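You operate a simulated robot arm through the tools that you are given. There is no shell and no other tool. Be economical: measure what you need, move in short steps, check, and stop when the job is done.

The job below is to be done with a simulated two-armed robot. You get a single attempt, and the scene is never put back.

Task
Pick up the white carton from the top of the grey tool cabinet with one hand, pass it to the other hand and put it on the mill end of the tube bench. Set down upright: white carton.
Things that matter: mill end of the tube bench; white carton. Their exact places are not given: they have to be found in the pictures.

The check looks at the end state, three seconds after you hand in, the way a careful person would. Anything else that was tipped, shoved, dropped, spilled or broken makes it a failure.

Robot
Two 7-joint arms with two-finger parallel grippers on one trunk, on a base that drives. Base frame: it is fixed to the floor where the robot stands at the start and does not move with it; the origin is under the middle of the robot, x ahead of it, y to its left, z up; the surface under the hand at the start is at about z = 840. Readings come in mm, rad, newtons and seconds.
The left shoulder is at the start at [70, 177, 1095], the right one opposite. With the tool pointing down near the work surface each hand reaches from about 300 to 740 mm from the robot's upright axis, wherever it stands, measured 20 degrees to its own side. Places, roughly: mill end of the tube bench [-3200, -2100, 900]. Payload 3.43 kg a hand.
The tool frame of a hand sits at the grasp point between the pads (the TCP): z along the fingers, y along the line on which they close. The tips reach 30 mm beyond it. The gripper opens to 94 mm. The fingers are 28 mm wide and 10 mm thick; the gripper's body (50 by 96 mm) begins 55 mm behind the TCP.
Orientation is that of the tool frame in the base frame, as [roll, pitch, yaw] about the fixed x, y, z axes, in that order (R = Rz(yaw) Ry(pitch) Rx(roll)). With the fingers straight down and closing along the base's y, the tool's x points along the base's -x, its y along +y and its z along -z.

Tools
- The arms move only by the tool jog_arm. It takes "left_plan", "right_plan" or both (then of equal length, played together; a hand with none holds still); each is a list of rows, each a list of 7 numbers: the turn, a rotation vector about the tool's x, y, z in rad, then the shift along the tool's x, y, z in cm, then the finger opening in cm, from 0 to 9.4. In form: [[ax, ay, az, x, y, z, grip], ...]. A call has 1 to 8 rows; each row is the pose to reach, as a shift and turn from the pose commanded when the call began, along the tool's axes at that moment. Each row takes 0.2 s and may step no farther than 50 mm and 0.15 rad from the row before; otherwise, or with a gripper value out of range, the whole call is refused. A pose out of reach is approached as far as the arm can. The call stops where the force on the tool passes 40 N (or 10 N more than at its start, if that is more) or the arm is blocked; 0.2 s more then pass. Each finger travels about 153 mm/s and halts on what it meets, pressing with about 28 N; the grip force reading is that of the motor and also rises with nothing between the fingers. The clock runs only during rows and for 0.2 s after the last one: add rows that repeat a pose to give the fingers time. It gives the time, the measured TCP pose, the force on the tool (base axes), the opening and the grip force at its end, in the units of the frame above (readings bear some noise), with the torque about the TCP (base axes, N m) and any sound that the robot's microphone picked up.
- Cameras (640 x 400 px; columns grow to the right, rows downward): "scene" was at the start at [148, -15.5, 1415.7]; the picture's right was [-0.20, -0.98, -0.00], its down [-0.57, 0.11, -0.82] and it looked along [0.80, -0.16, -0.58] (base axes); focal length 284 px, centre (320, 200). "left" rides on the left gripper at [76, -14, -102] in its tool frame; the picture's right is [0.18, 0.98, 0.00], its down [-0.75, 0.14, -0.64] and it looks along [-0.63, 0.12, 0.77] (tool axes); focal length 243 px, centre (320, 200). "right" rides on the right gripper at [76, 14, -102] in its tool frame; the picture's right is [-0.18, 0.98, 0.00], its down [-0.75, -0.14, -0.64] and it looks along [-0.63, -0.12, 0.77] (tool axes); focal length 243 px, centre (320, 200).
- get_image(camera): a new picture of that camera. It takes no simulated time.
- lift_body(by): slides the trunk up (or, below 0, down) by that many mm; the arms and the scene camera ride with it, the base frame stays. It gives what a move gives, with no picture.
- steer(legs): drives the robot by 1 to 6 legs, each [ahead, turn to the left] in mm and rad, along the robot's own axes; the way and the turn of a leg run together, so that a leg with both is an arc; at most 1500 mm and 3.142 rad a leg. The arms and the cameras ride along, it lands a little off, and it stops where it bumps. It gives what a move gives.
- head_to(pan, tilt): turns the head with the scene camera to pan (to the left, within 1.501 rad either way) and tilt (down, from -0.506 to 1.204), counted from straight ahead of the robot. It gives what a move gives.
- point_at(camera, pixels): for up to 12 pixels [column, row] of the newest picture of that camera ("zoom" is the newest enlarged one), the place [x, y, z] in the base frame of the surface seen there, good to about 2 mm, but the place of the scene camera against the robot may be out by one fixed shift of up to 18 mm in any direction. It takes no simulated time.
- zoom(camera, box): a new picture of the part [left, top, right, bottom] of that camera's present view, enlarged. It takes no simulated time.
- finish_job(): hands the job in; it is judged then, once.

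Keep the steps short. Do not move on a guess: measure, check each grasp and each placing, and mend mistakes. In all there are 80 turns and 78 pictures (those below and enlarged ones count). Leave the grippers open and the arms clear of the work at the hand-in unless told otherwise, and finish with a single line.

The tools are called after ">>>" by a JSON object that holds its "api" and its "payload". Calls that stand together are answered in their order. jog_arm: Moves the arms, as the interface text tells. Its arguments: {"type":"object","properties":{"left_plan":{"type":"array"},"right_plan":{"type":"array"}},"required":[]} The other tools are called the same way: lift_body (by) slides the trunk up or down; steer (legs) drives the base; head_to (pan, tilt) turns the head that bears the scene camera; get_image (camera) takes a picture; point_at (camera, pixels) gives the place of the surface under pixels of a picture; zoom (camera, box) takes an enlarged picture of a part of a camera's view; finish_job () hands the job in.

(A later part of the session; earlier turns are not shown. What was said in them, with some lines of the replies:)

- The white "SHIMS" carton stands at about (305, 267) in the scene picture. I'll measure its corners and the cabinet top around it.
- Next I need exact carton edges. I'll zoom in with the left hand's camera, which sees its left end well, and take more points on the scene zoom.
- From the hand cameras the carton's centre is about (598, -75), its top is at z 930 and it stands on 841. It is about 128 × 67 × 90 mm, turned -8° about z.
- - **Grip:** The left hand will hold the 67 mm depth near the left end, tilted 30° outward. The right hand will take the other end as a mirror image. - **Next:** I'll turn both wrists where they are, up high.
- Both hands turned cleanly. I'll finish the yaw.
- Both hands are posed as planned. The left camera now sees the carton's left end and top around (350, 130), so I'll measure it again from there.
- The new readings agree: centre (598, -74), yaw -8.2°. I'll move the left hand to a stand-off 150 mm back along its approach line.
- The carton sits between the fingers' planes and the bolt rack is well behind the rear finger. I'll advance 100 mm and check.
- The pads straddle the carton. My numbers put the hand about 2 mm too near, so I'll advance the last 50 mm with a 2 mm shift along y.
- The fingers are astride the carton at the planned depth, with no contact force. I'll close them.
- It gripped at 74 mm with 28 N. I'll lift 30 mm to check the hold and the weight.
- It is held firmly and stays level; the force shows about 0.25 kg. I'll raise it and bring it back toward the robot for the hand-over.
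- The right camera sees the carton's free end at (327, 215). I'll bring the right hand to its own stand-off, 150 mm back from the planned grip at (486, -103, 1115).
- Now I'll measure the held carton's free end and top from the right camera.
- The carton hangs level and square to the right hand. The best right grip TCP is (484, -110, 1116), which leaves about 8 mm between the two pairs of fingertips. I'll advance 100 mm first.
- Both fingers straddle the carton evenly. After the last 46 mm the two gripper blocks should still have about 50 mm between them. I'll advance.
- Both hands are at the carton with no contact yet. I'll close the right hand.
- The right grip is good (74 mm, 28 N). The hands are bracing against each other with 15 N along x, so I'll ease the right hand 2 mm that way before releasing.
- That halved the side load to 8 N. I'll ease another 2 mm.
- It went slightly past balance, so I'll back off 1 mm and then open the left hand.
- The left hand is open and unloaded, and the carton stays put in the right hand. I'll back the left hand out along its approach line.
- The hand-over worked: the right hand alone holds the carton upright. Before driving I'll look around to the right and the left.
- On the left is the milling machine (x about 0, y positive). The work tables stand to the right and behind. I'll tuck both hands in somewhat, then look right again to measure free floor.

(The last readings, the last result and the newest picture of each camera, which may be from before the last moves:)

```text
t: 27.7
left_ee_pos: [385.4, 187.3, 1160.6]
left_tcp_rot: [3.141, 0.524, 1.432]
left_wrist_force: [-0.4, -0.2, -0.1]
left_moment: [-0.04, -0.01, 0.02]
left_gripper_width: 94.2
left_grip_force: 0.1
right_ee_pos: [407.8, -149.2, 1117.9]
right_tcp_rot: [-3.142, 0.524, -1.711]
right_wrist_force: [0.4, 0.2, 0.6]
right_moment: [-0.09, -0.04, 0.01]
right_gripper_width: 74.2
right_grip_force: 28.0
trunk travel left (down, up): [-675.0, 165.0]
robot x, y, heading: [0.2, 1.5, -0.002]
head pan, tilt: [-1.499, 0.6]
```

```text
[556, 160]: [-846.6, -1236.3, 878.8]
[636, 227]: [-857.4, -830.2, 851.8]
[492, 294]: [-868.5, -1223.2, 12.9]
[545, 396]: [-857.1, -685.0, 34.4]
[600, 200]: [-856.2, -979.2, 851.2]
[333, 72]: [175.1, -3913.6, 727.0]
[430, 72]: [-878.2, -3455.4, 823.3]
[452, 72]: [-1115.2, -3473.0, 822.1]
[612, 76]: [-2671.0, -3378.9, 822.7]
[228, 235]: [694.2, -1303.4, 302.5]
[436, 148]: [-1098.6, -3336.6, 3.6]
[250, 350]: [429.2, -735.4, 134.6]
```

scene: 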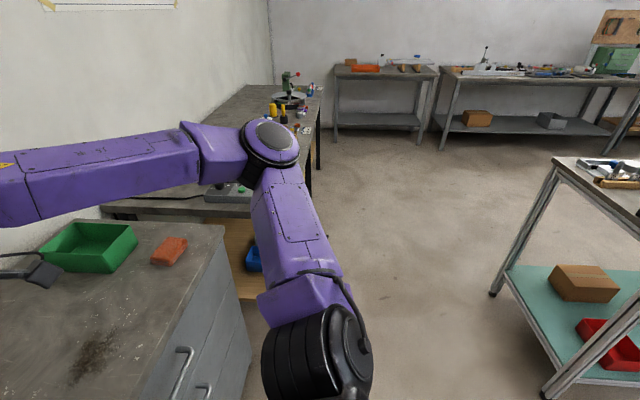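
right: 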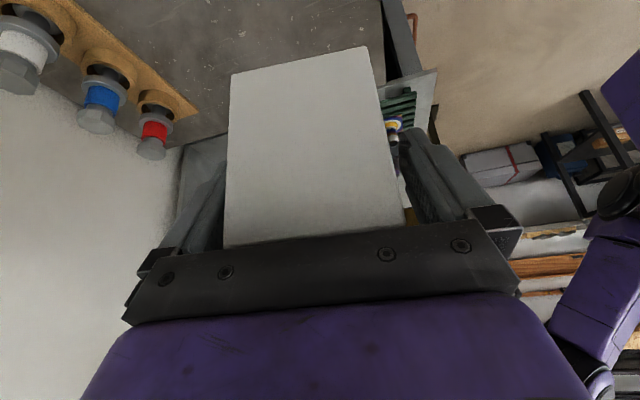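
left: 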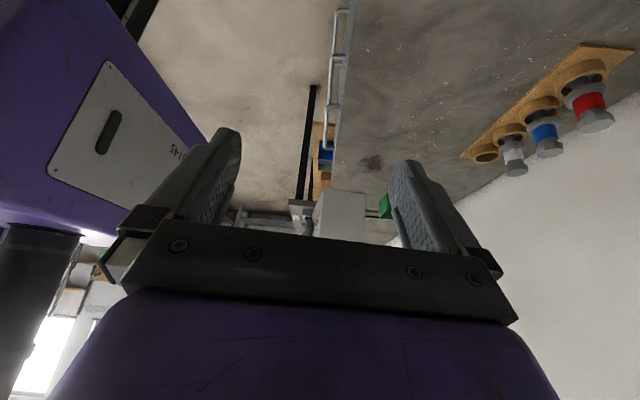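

The central table's near edge is at x about -850 and spans y -690 to -1240. The floor between it and the cabinet is free. I'll back up 200 mm, turn right 1.4 rad, then look.

>>> {"api": "steer", "payload": {"legs": [[-200, 0], [0, -1.4]]}}

>>> {"api": "head_to", "payload": {"pan": -0.9, "tilt": 0.4}}

>>> {"api": "get_image", "payload": {"camera": "scene"}}

```text
t: 32.7
left_ee_pos: [51.4, -347.0, 1161.0]
left_tcp_rot: [3.141, 0.525, 0.037]
left_wrist_force: [-0.2, 0.3, -0.5]
left_moment: [0.04, -0.03, 0.02]
left_gripper_width: 94.3
left_grip_force: 0.0
right_ee_pos: [-278.0, -427.7, 1118.8]
right_tcp_rot: [3.14, 0.525, -3.106]
right_wrist_force: [-0.1, -0.3, -2.6]
right_moment: [0.03, 0.09, -0.03]
right_gripper_width: 74.3
right_grip_force: 28.0
trunk travel left (down, up): [-675.0, 165.0]
robot x, y, heading: [-198.2, -0.5, -1.394]
head pan, tilt: [-1.499, 0.6]
```

```text
t: 33.7
left_ee_pos: [52.7, -346.6, 1161.7]
left_tcp_rot: [-3.141, 0.525, 0.036]
left_wrist_force: [1.0, -0.1, 0.3]
left_moment: [0.02, 0.01, -0.02]
left_gripper_width: 93.8
left_grip_force: 0.0
right_ee_pos: [-277.1, -428.1, 1118.9]
right_tcp_rot: [3.141, 0.523, -3.105]
right_wrist_force: [0.4, 0.2, -3.0]
right_moment: [-0.03, 0.1, 0.01]
right_gripper_width: 74.3
right_grip_force: 28.2
trunk travel left (down, up): [-675.0, 165.0]
robot x, y, heading: [-200.4, 1.5, -1.387]
head pan, tilt: [-0.901, 0.4]
```

```text
43 pictures are left
```

scene: 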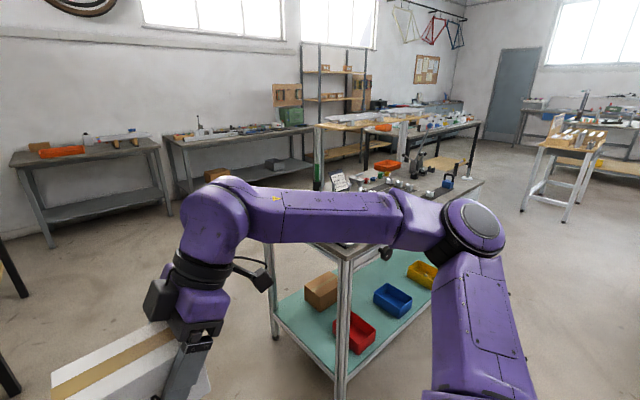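

Beyond the central table I see another bench at around (320–480, 115–160). I'll zoom in and measure it.

>>> {"api": "zoom", "payload": {"camera": "scene", "box": [260, 80, 500, 210]}}

>>> {"api": "point_at", "payload": {"camera": "scene", "pixels": [[316, 126], [360, 131], [420, 118], [478, 122], [440, 130], [395, 140], [458, 165], [300, 240], [485, 182], [365, 172], [522, 210], [460, 110]]}}

```text
2.67 times, centred on (380, 145) of scene
```

zoom: 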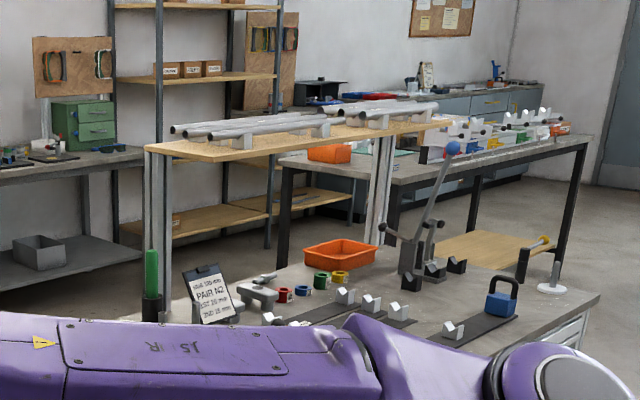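

```text
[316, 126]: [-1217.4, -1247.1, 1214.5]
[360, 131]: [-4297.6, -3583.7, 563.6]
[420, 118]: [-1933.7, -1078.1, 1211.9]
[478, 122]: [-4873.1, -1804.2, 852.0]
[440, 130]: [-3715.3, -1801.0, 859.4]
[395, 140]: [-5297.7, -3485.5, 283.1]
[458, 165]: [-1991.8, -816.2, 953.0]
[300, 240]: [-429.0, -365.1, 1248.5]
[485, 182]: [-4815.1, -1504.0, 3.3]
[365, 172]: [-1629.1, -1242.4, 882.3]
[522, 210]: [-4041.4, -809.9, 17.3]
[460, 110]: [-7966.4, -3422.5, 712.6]
```

The bench with black legs has its front edge at y about -1804, z about 855, from x about -3000 to -4870. Its near, mill-side end matches the hint (-3200, -2100). The aisle at y about -2000 between the central table and the wall benches looks free. I'll drive down to y about -2050 first.

>>> {"api": "steer", "payload": {"legs": [[0, -0.184], [1000, 0], [1050, 0]]}}

>>> {"api": "head_to", "payload": {"pan": -1.4, "tilt": 0.4}}

>>> {"api": "get_image", "payload": {"camera": "scene"}}

```text
t: 44.5
left_ee_pos: [-11.3, -2420.2, 1162.0]
left_tcp_rot: [-3.141, 0.523, -0.13]
left_wrist_force: [0.6, -0.4, 0.7]
left_moment: [0.01, -0.01, -0.01]
left_gripper_width: 93.9
left_grip_force: 0.1
right_ee_pos: [-348.3, -2444.8, 1118.3]
right_tcp_rot: [-3.141, 0.523, 3.011]
right_wrist_force: [-0.2, -0.8, -3.6]
right_moment: [0.01, 0.1, -0.01]
right_gripper_width: 74.4
right_grip_force: 27.8
trunk travel left (down, up): [-675.0, 165.0]
robot x, y, heading: [-201.8, -2034.1, -1.563]
head pan, tilt: [-0.901, 0.4]
```

```text
t: 45.5
left_ee_pos: [-12.2, -2419.5, 1161.6]
left_tcp_rot: [3.141, 0.523, -0.131]
left_wrist_force: [-0.4, 0.6, -0.5]
left_moment: [-0.01, 0.01, -0.02]
left_gripper_width: 94.0
left_grip_force: 0.0
right_ee_pos: [-348.8, -2444.6, 1119.8]
right_tcp_rot: [3.141, 0.526, 3.012]
right_wrist_force: [0.6, 0.4, -2.6]
right_moment: [-0.01, 0.11, 0.0]
right_gripper_width: 74.3
right_grip_force: 28.1
trunk travel left (down, up): [-675.0, 165.0]
robot x, y, heading: [-204.3, -2037.6, -1.559]
head pan, tilt: [-1.4, 0.4]
```

```text
41 pictures are left
```

scene: 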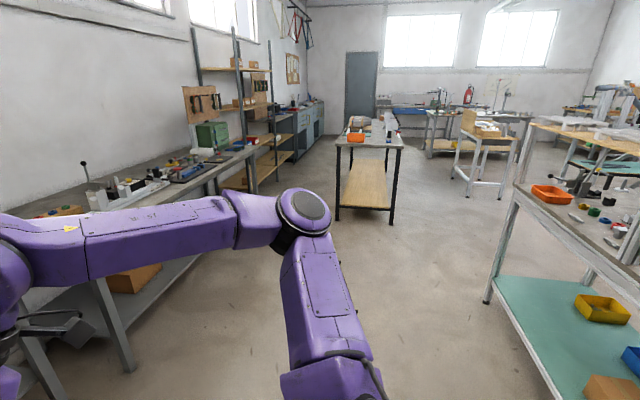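

The tube bench's end faces me at (370, 145) and the aisle is clear. I'll measure the end's corners and zoom in.

>>> {"api": "zoom", "payload": {"camera": "scene", "box": [320, 100, 420, 230]}}

>>> {"api": "point_at", "payload": {"camera": "scene", "pixels": [[338, 145], [403, 147], [370, 146], [355, 138], [385, 140], [338, 220], [391, 222], [190, 255], [488, 300], [260, 190]]}}

```text
3.08 times, centred on (370, 165) of scene
```

zoom: 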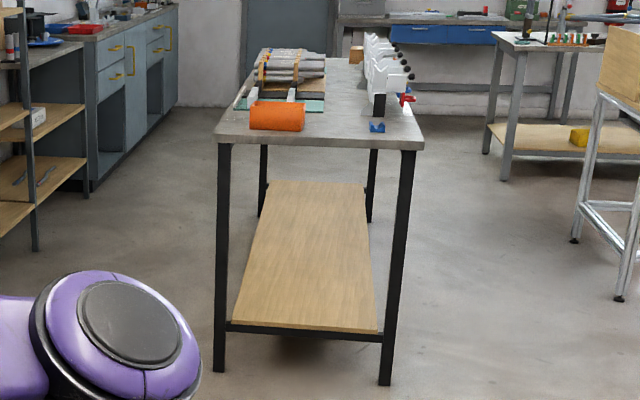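

```text
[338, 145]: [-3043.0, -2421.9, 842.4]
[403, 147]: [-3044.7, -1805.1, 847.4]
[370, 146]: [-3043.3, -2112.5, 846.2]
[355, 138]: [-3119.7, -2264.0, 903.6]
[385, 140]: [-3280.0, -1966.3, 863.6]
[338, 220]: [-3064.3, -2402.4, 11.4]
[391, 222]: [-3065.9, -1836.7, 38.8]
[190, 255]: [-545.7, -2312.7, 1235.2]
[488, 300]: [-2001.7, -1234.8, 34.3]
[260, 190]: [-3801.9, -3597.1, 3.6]
```

The bench end edge is at x = -3043, y from -2422 to -1805. The near-right part is empty, with an orange object at y about -2264. I'll turn to face it and drive up most of the way.

>>> {"api": "steer", "payload": {"legs": [[0, -1.53], [1400, 0], [500, 0]]}}

>>> {"api": "head_to", "payload": {"pan": -0.1, "tilt": 0.6}}

>>> {"api": "get_image", "payload": {"camera": "scene"}}

```text
t: 58.6
left_ee_pos: [-2454.8, -2373.0, 1161.9]
left_tcp_rot: [3.141, 0.523, -1.646]
left_wrist_force: [0.5, -0.2, 0.2]
left_moment: [0.05, -0.03, 0.0]
left_gripper_width: 93.9
left_grip_force: 0.1
right_ee_pos: [-2498.9, -2037.6, 1118.6]
right_tcp_rot: [3.141, 0.524, 1.497]
right_wrist_force: [-0.1, 0.2, -2.5]
right_moment: [0.12, -0.03, -0.01]
right_gripper_width: 74.4
right_grip_force: 28.1
trunk travel left (down, up): [-675.0, 165.0]
robot x, y, heading: [-2079.0, -2162.0, -3.073]
head pan, tilt: [-1.4, 0.4]
```

```text
t: 60.1
left_ee_pos: [-2454.3, -2374.0, 1160.8]
left_tcp_rot: [3.141, 0.524, -1.646]
left_wrist_force: [0.2, 0.4, 0.4]
left_moment: [0.0, 0.0, 0.0]
left_gripper_width: 94.1
left_grip_force: 0.2
right_ee_pos: [-2499.3, -2037.4, 1118.5]
right_tcp_rot: [-3.14, 0.524, 1.497]
right_wrist_force: [-0.2, 0.0, -2.2]
right_moment: [0.11, -0.02, 0.02]
right_gripper_width: 74.2
right_grip_force: 28.3
trunk travel left (down, up): [-675.0, 165.0]
robot x, y, heading: [-2080.0, -2160.1, -3.073]
head pan, tilt: [-0.099, 0.6]
```

```text
39 pictures are left
```

scene: 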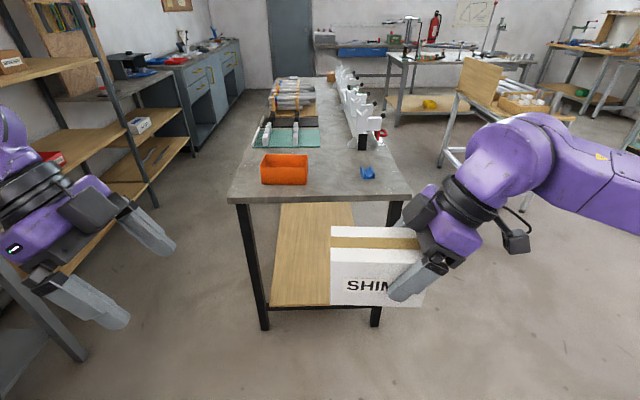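

The bench end is straight ahead, with free space at about (325, 185) between the orange box and the blue clip at (368, 173). I'll measure these.

>>> {"api": "point_at", "payload": {"camera": "scene", "pixels": [[230, 195], [410, 195], [330, 195], [330, 175], [345, 160], [308, 184], [306, 156], [362, 178], [375, 178], [368, 168], [363, 150], [380, 140]]}}

>>> {"api": "zoom", "payload": {"camera": "scene", "box": [220, 110, 420, 210]}}

```text
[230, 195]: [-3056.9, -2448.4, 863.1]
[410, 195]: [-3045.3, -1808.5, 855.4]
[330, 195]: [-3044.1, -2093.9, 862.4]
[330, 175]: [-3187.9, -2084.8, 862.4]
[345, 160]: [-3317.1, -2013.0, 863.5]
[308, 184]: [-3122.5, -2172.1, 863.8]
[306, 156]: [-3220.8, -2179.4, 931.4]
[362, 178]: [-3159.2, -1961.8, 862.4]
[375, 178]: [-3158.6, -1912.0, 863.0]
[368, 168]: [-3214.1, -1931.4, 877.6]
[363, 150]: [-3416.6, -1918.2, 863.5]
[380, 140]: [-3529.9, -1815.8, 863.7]
```

```text
3.20 times, centred on (320, 160) of scene
```

zoom: 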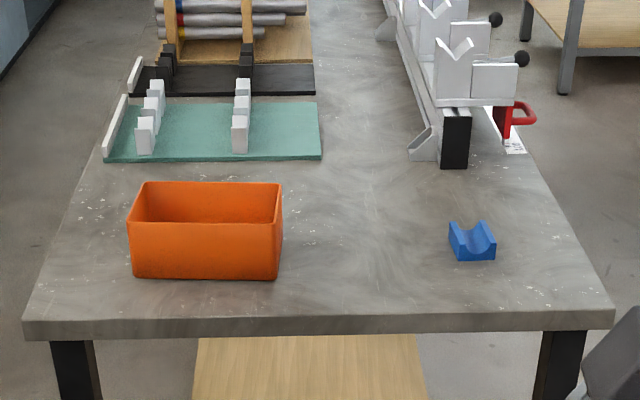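

Between the orange box (y -2172) and the blue clip (y -1962) there is a free 210 mm gap, with the bench top at z about 862. I'll aim for carton centre (-3135, -2067), square to the bench. Everything held is above 1060, clear of the bench items, so I'll drive up to a robot position near (-2640, -2129).

>>> {"api": "steer", "payload": {"legs": [[0, -0.123], [561, 0], [0, 0.195]]}}

>>> {"api": "head_to", "payload": {"pan": -0.25, "tilt": 0.8}}

>>> {"api": "get_image", "payload": {"camera": "scene"}}

>>> {"api": "get_image", "payload": {"camera": "right"}}

>>> {"api": "get_image", "payload": {"camera": "left"}}

```text
t: 64.6
left_ee_pos: [-2998.0, -2366.9, 1160.9]
left_tcp_rot: [3.141, 0.524, -1.573]
left_wrist_force: [-0.1, 0.0, 0.1]
left_moment: [0.02, 0.0, 0.01]
left_gripper_width: 94.1
left_grip_force: 0.0
right_ee_pos: [-3066.8, -2036.9, 1118.0]
right_tcp_rot: [-3.141, 0.523, 1.57]
right_wrist_force: [0.0, 0.2, -2.1]
right_moment: [0.09, 0.01, 0.04]
right_gripper_width: 74.1
right_grip_force: 27.6
trunk travel left (down, up): [-675.0, 165.0]
robot x, y, heading: [-2642.3, -2133.4, -3.001]
head pan, tilt: [-0.099, 0.6]
```

```text
t: 65.3
left_ee_pos: [-2998.0, -2368.8, 1160.3]
left_tcp_rot: [3.14, 0.521, -1.572]
left_wrist_force: [0.0, 0.7, 0.2]
left_moment: [-0.01, -0.02, 0.05]
left_gripper_width: 93.9
left_grip_force: 0.1
right_ee_pos: [-3065.4, -2036.6, 1117.3]
right_tcp_rot: [-3.14, 0.524, 1.569]
right_wrist_force: [-1.0, 0.0, -2.8]
right_moment: [0.1, 0.01, 0.03]
right_gripper_width: 74.1
right_grip_force: 28.1
trunk travel left (down, up): [-675.0, 165.0]
robot x, y, heading: [-2640.7, -2126.2, -3.003]
head pan, tilt: [-0.25, 0.799]
```

```text
37 pictures are left
```

scene: 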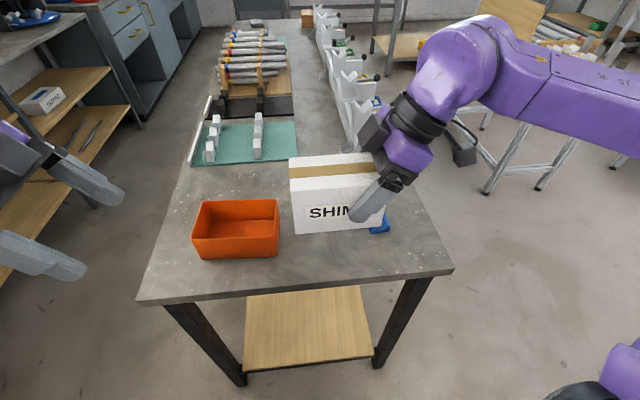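

```text
36 pictures are left
```

right: 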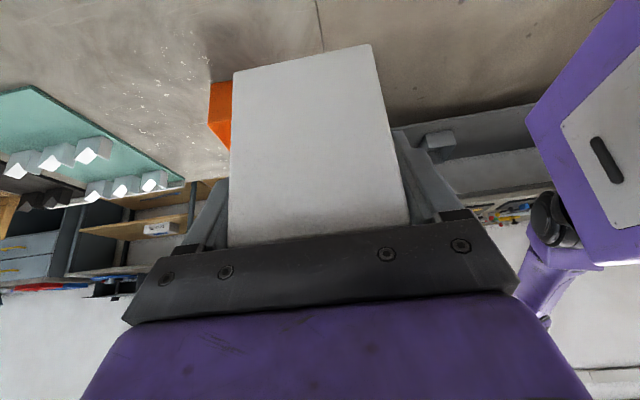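

```text
35 pictures are left
```

left: 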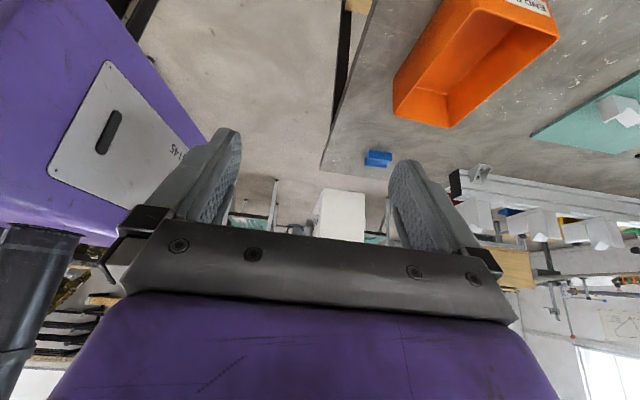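

The left hand's camera sees the bench, orange box, blue clip and carton in the accurate hand frame. I'll measure with it.

>>> {"api": "point_at", "payload": {"camera": "left", "pixels": [[395, 115], [447, 126], [420, 150], [368, 164], [390, 166], [391, 154], [348, 120], [326, 170], [400, 175], [318, 195], [330, 225], [362, 200]]}}

>>> {"api": "point_at", "payload": {"camera": "scene", "pixels": [[279, 256], [279, 203], [370, 232], [390, 230], [136, 300], [290, 292], [450, 268], [292, 230], [350, 230]]}}

>>> {"api": "point_at", "payload": {"camera": "right", "pixels": [[235, 75], [368, 50], [300, 150], [232, 120], [222, 145], [190, 130]]}}

```text
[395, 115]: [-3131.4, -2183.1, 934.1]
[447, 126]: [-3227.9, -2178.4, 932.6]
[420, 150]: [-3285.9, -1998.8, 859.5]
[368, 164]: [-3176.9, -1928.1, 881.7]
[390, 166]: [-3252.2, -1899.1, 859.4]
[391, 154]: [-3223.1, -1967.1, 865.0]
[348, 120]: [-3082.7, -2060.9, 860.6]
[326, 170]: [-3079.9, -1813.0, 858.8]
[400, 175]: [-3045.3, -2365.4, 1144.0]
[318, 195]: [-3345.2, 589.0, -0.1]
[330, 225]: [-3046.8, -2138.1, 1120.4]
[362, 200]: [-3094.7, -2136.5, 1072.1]
```

```text
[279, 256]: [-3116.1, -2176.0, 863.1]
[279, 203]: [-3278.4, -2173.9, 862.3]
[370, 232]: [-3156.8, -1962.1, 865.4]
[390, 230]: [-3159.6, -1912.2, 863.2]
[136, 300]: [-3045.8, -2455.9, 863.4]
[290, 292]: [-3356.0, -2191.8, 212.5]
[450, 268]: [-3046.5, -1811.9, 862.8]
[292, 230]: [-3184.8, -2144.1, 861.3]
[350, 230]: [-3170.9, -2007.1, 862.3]
```

```text
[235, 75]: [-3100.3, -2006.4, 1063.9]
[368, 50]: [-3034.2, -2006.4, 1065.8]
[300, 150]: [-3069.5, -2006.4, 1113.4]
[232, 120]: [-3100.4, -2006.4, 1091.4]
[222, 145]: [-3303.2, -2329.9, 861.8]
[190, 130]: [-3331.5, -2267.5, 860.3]
```

In the hand frame:

| Item | Reading |
|---|---|
| Carton | square to the bench, y -2137 to -2006, bottom at about 1061 |
| Orange box face | y -2180 |
| Blue clip | y -1967 |
| Bench top | z 860 |

That leaves about 40 mm on each side. I'll move 58 mm ahead and 160 mm down, then check.

>>> {"api": "jog_arm", "payload": {"right_plan": [[0, 0, 0, 0, -2.9, 0, 4], [0, 0, 0, 0, -5.8, 0, 4], [0, 0, 0, 1.5, -5.8, 2.6, 4], [0, 0, 0, 3.5, -5.8, 6.06, 4], [0, 0, 0, 5.5, -5.8, 9.53, 4], [0, 0, 0, 7, -5.8, 12.12, 4], [0, 0, 0, 8, -5.8, 13.86, 4], [0, 0, 0, 8, -5.8, 13.86, 4]]}}

>>> {"api": "zoom", "payload": {"camera": "scene", "box": [160, 100, 480, 320]}}

>>> {"api": "get_image", "payload": {"camera": "left"}}

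>>> {"api": "get_image", "payload": {"camera": "right"}}

```text
t: 67.2
left_ee_pos: [-2998.3, -2369.2, 1161.2]
left_tcp_rot: [3.14, 0.523, -1.573]
left_wrist_force: [-0.1, 0.0, 0.2]
left_moment: [0.0, -0.03, 0.02]
left_gripper_width: 94.0
left_grip_force: 0.0
right_ee_pos: [-3123.6, -2037.9, 958.1]
right_tcp_rot: [3.141, 0.523, 1.571]
right_wrist_force: [0.4, -0.3, -3.4]
right_moment: [0.11, -0.03, 0.0]
right_gripper_width: 73.9
right_grip_force: 28.2
trunk travel left (down, up): [-675.0, 165.0]
robot x, y, heading: [-2640.3, -2127.0, -3.009]
head pan, tilt: [-0.25, 0.799]
```

```text
1.82 times, centred on (320, 210) of scene
```

zoom: 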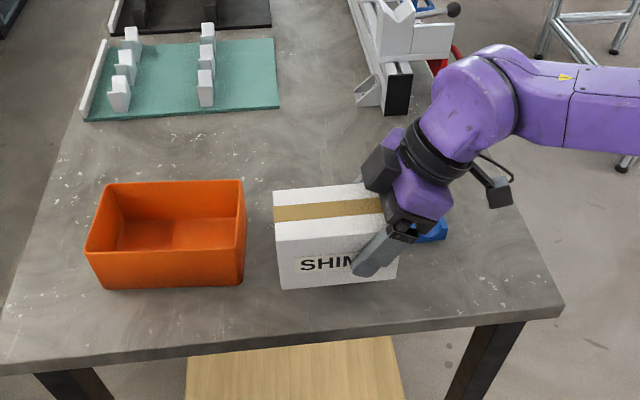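

```text
33 pictures are left
```

left: 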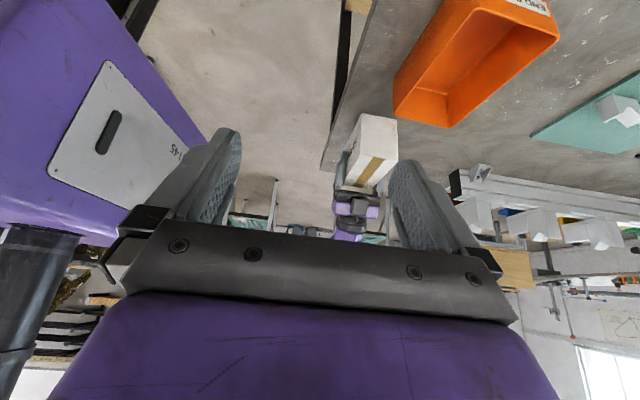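

```text
32 pictures are left
```

right: 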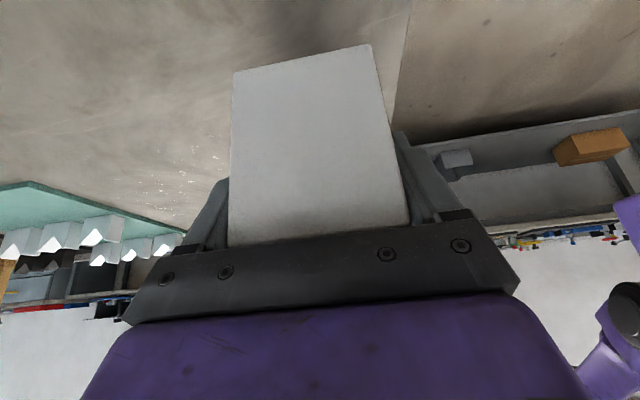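

The carton is well between its neighbours, and the hand stays above the blue clip (top about 882). About 42 mm is left. I'll lower 38 mm, slowing down.

>>> {"api": "jog_arm", "payload": {"right_plan": [[0, 0, 0, 0.75, 0, 1.3, 4], [0, 0, 0, 1.25, 0, 2.17, 4], [0, 0, 0, 1.6, 0, 2.77, 4], [0, 0, 0, 1.8, 0, 3.12, 4], [0, 0, 0, 1.9, 0, 3.29, 4], [0, 0, 0, 1.9, 0, 3.29, 4]]}}

>>> {"api": "zoom", "payload": {"camera": "scene", "box": [240, 150, 420, 280]}}

```text
t: 68.5
left_ee_pos: [-2998.7, -2367.2, 1161.9]
left_tcp_rot: [3.141, 0.523, -1.572]
left_wrist_force: [1.0, 0.3, 0.0]
left_moment: [0.02, 0.01, 0.02]
left_gripper_width: 94.4
left_grip_force: 0.1
right_ee_pos: [-3124.7, -2036.8, 919.5]
right_tcp_rot: [3.141, 0.525, 1.568]
right_wrist_force: [0.3, -0.1, -3.1]
right_moment: [0.12, -0.01, 0.01]
right_gripper_width: 74.2
right_grip_force: 27.8
trunk travel left (down, up): [-675.0, 165.0]
robot x, y, heading: [-2640.7, -2127.3, -3.005]
head pan, tilt: [-0.25, 0.799]
```

```text
3.08 times, centred on (330, 215) of scene
```

zoom: 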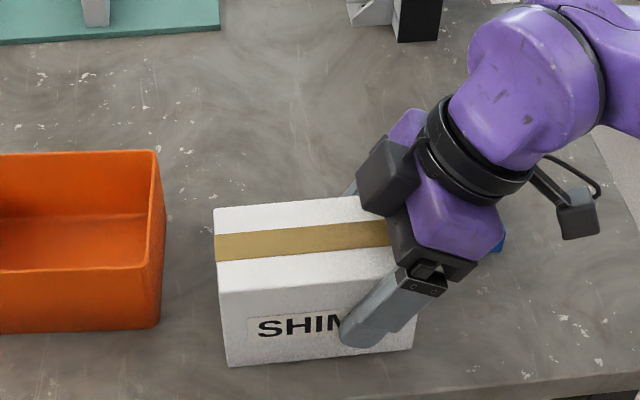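

There's no contact yet (still -3 N). I'll go down in 1 mm steps.

>>> {"api": "jog_arm", "payload": {"right_plan": [[0, 0, 0, 0.05, 0, 0.087, 4], [0, 0, 0, 0.1, 0, 0.173, 4], [0, 0, 0, 0.15, 0, 0.26, 4], [0, 0, 0, 0.15, 0, 0.26, 4]]}}

```text
t: 69.5
left_ee_pos: [-2996.5, -2368.4, 1163.1]
left_tcp_rot: [3.141, 0.525, -1.573]
left_wrist_force: [-0.5, -0.2, 0.0]
left_moment: [0.0, 0.01, 0.02]
left_gripper_width: 94.1
left_grip_force: 0.2
right_ee_pos: [-3125.3, -2035.5, 918.7]
right_tcp_rot: [-3.14, 0.526, 1.57]
right_wrist_force: [-2.8, 2.9, 9.0]
right_moment: [-0.9, -0.21, -0.08]
right_gripper_width: 74.3
right_grip_force: 27.8
trunk travel left (down, up): [-675.0, 165.0]
robot x, y, heading: [-2637.5, -2126.3, -3.002]
head pan, tilt: [-0.25, 0.799]
```

The bench is carrying it now (+9 N up). I'll open the right hand.

>>> {"api": "jog_arm", "payload": {"right_plan": [[0, 0, 0, 0, 0, 0, 7.6], [0, 0, 0, 0, 0, 0, 8.4], [0, 0, 0, 0, 0, 0, 9.4], [0, 0, 0, 0, 0, 0, 9.4]]}}

>>> {"api": "get_image", "payload": {"camera": "right"}}

>>> {"api": "zoom", "payload": {"camera": "scene", "box": [240, 150, 420, 280]}}

```text
t: 70.5
left_ee_pos: [-2996.9, -2367.6, 1161.9]
left_tcp_rot: [3.14, 0.524, -1.573]
left_wrist_force: [-0.4, -0.1, 0.2]
left_moment: [0.0, 0.03, 0.01]
left_gripper_width: 94.1
left_grip_force: 0.0
right_ee_pos: [-3123.6, -2037.4, 915.5]
right_tcp_rot: [-3.141, 0.524, 1.568]
right_wrist_force: [-0.3, 0.3, -0.2]
right_moment: [-0.05, 0.02, 0.01]
right_gripper_width: 93.8
right_grip_force: 0.1
trunk travel left (down, up): [-675.0, 165.0]
robot x, y, heading: [-2644.0, -2133.1, -3.005]
head pan, tilt: [-0.25, 0.799]
```

```text
30 pictures are left
```

right: 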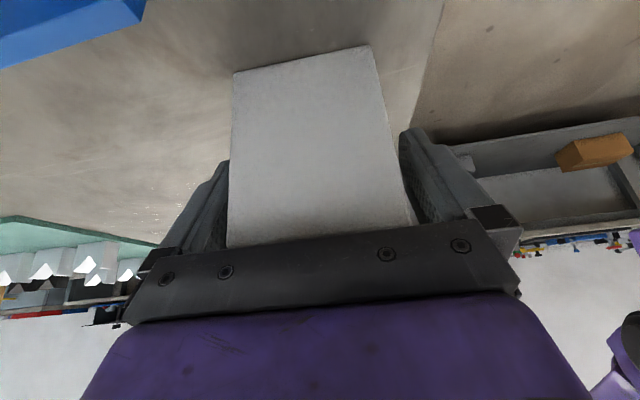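

```text
3.08 times, centred on (330, 215) of scene
```

zoom: 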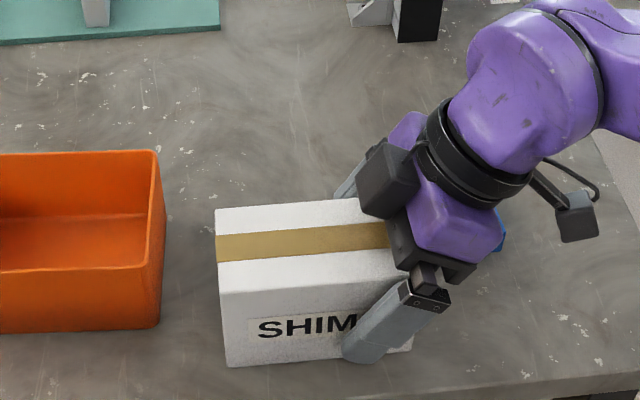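

The carton stands on its own, with the fingers clear on both sides. I'll withdraw the right hand along its approach line, up and outward.

>>> {"api": "jog_arm", "payload": {"right_plan": [[0, 0, 0, 0, 0, -2, 9.4], [0, 0, 0, 0, 0, -5, 9.4], [0, 0, 0, 0, 0, -9, 9.4], [0, 0, 0, 0, 0, -13, 9.4], [0, 0, 0, 0, 0, -17, 9.4], [0, 0, 0, 0, 0, -21, 9.4], [0, 0, 0, 0, 0, -21, 9.4]]}}

>>> {"api": "get_image", "payload": {"camera": "scene"}}

>>> {"api": "get_image", "payload": {"camera": "right"}}

```text
t: 72.2
left_ee_pos: [-2999.2, -2368.3, 1160.9]
left_tcp_rot: [-3.14, 0.524, -1.573]
left_wrist_force: [-1.0, -0.3, -0.2]
left_moment: [0.0, 0.0, 0.03]
left_gripper_width: 93.8
left_grip_force: 0.0
right_ee_pos: [-3122.8, -1931.8, 1099.0]
right_tcp_rot: [3.141, 0.524, 1.57]
right_wrist_force: [0.6, -0.4, 0.7]
right_moment: [0.01, 0.0, 0.0]
right_gripper_width: 94.0
right_grip_force: 0.1
trunk travel left (down, up): [-675.0, 165.0]
robot x, y, heading: [-2642.6, -2131.2, -3.001]
head pan, tilt: [-0.25, 0.799]
```

```text
28 pictures are left
```

scene: 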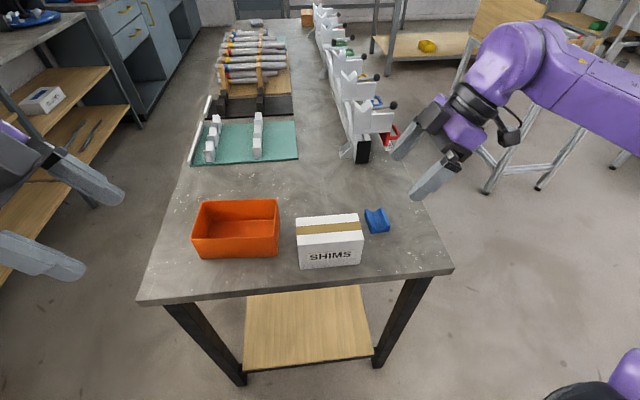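

```text
27 pictures are left
```

right: 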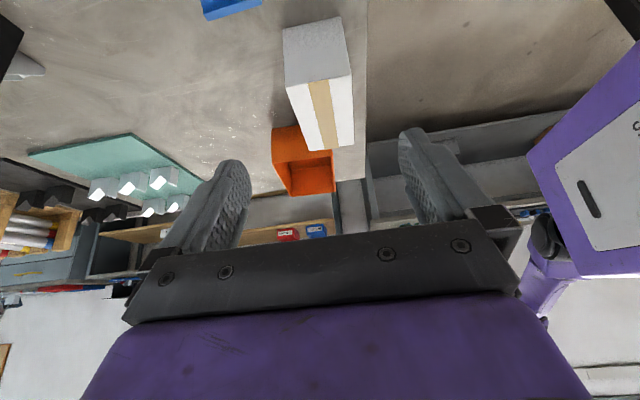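

The carton stands upright and square on the mill end of the tube bench. The orange box and blue clip are where they were. Both hands are open and clear, so I'm handing in.

>>> {"api": "finish_job", "payload": {}}

```text
The job is handed in.
```

The white carton was picked up with the left hand, passed to the right hand, and now stands upright on the mill end of the tube bench; nothing else was seen to move.
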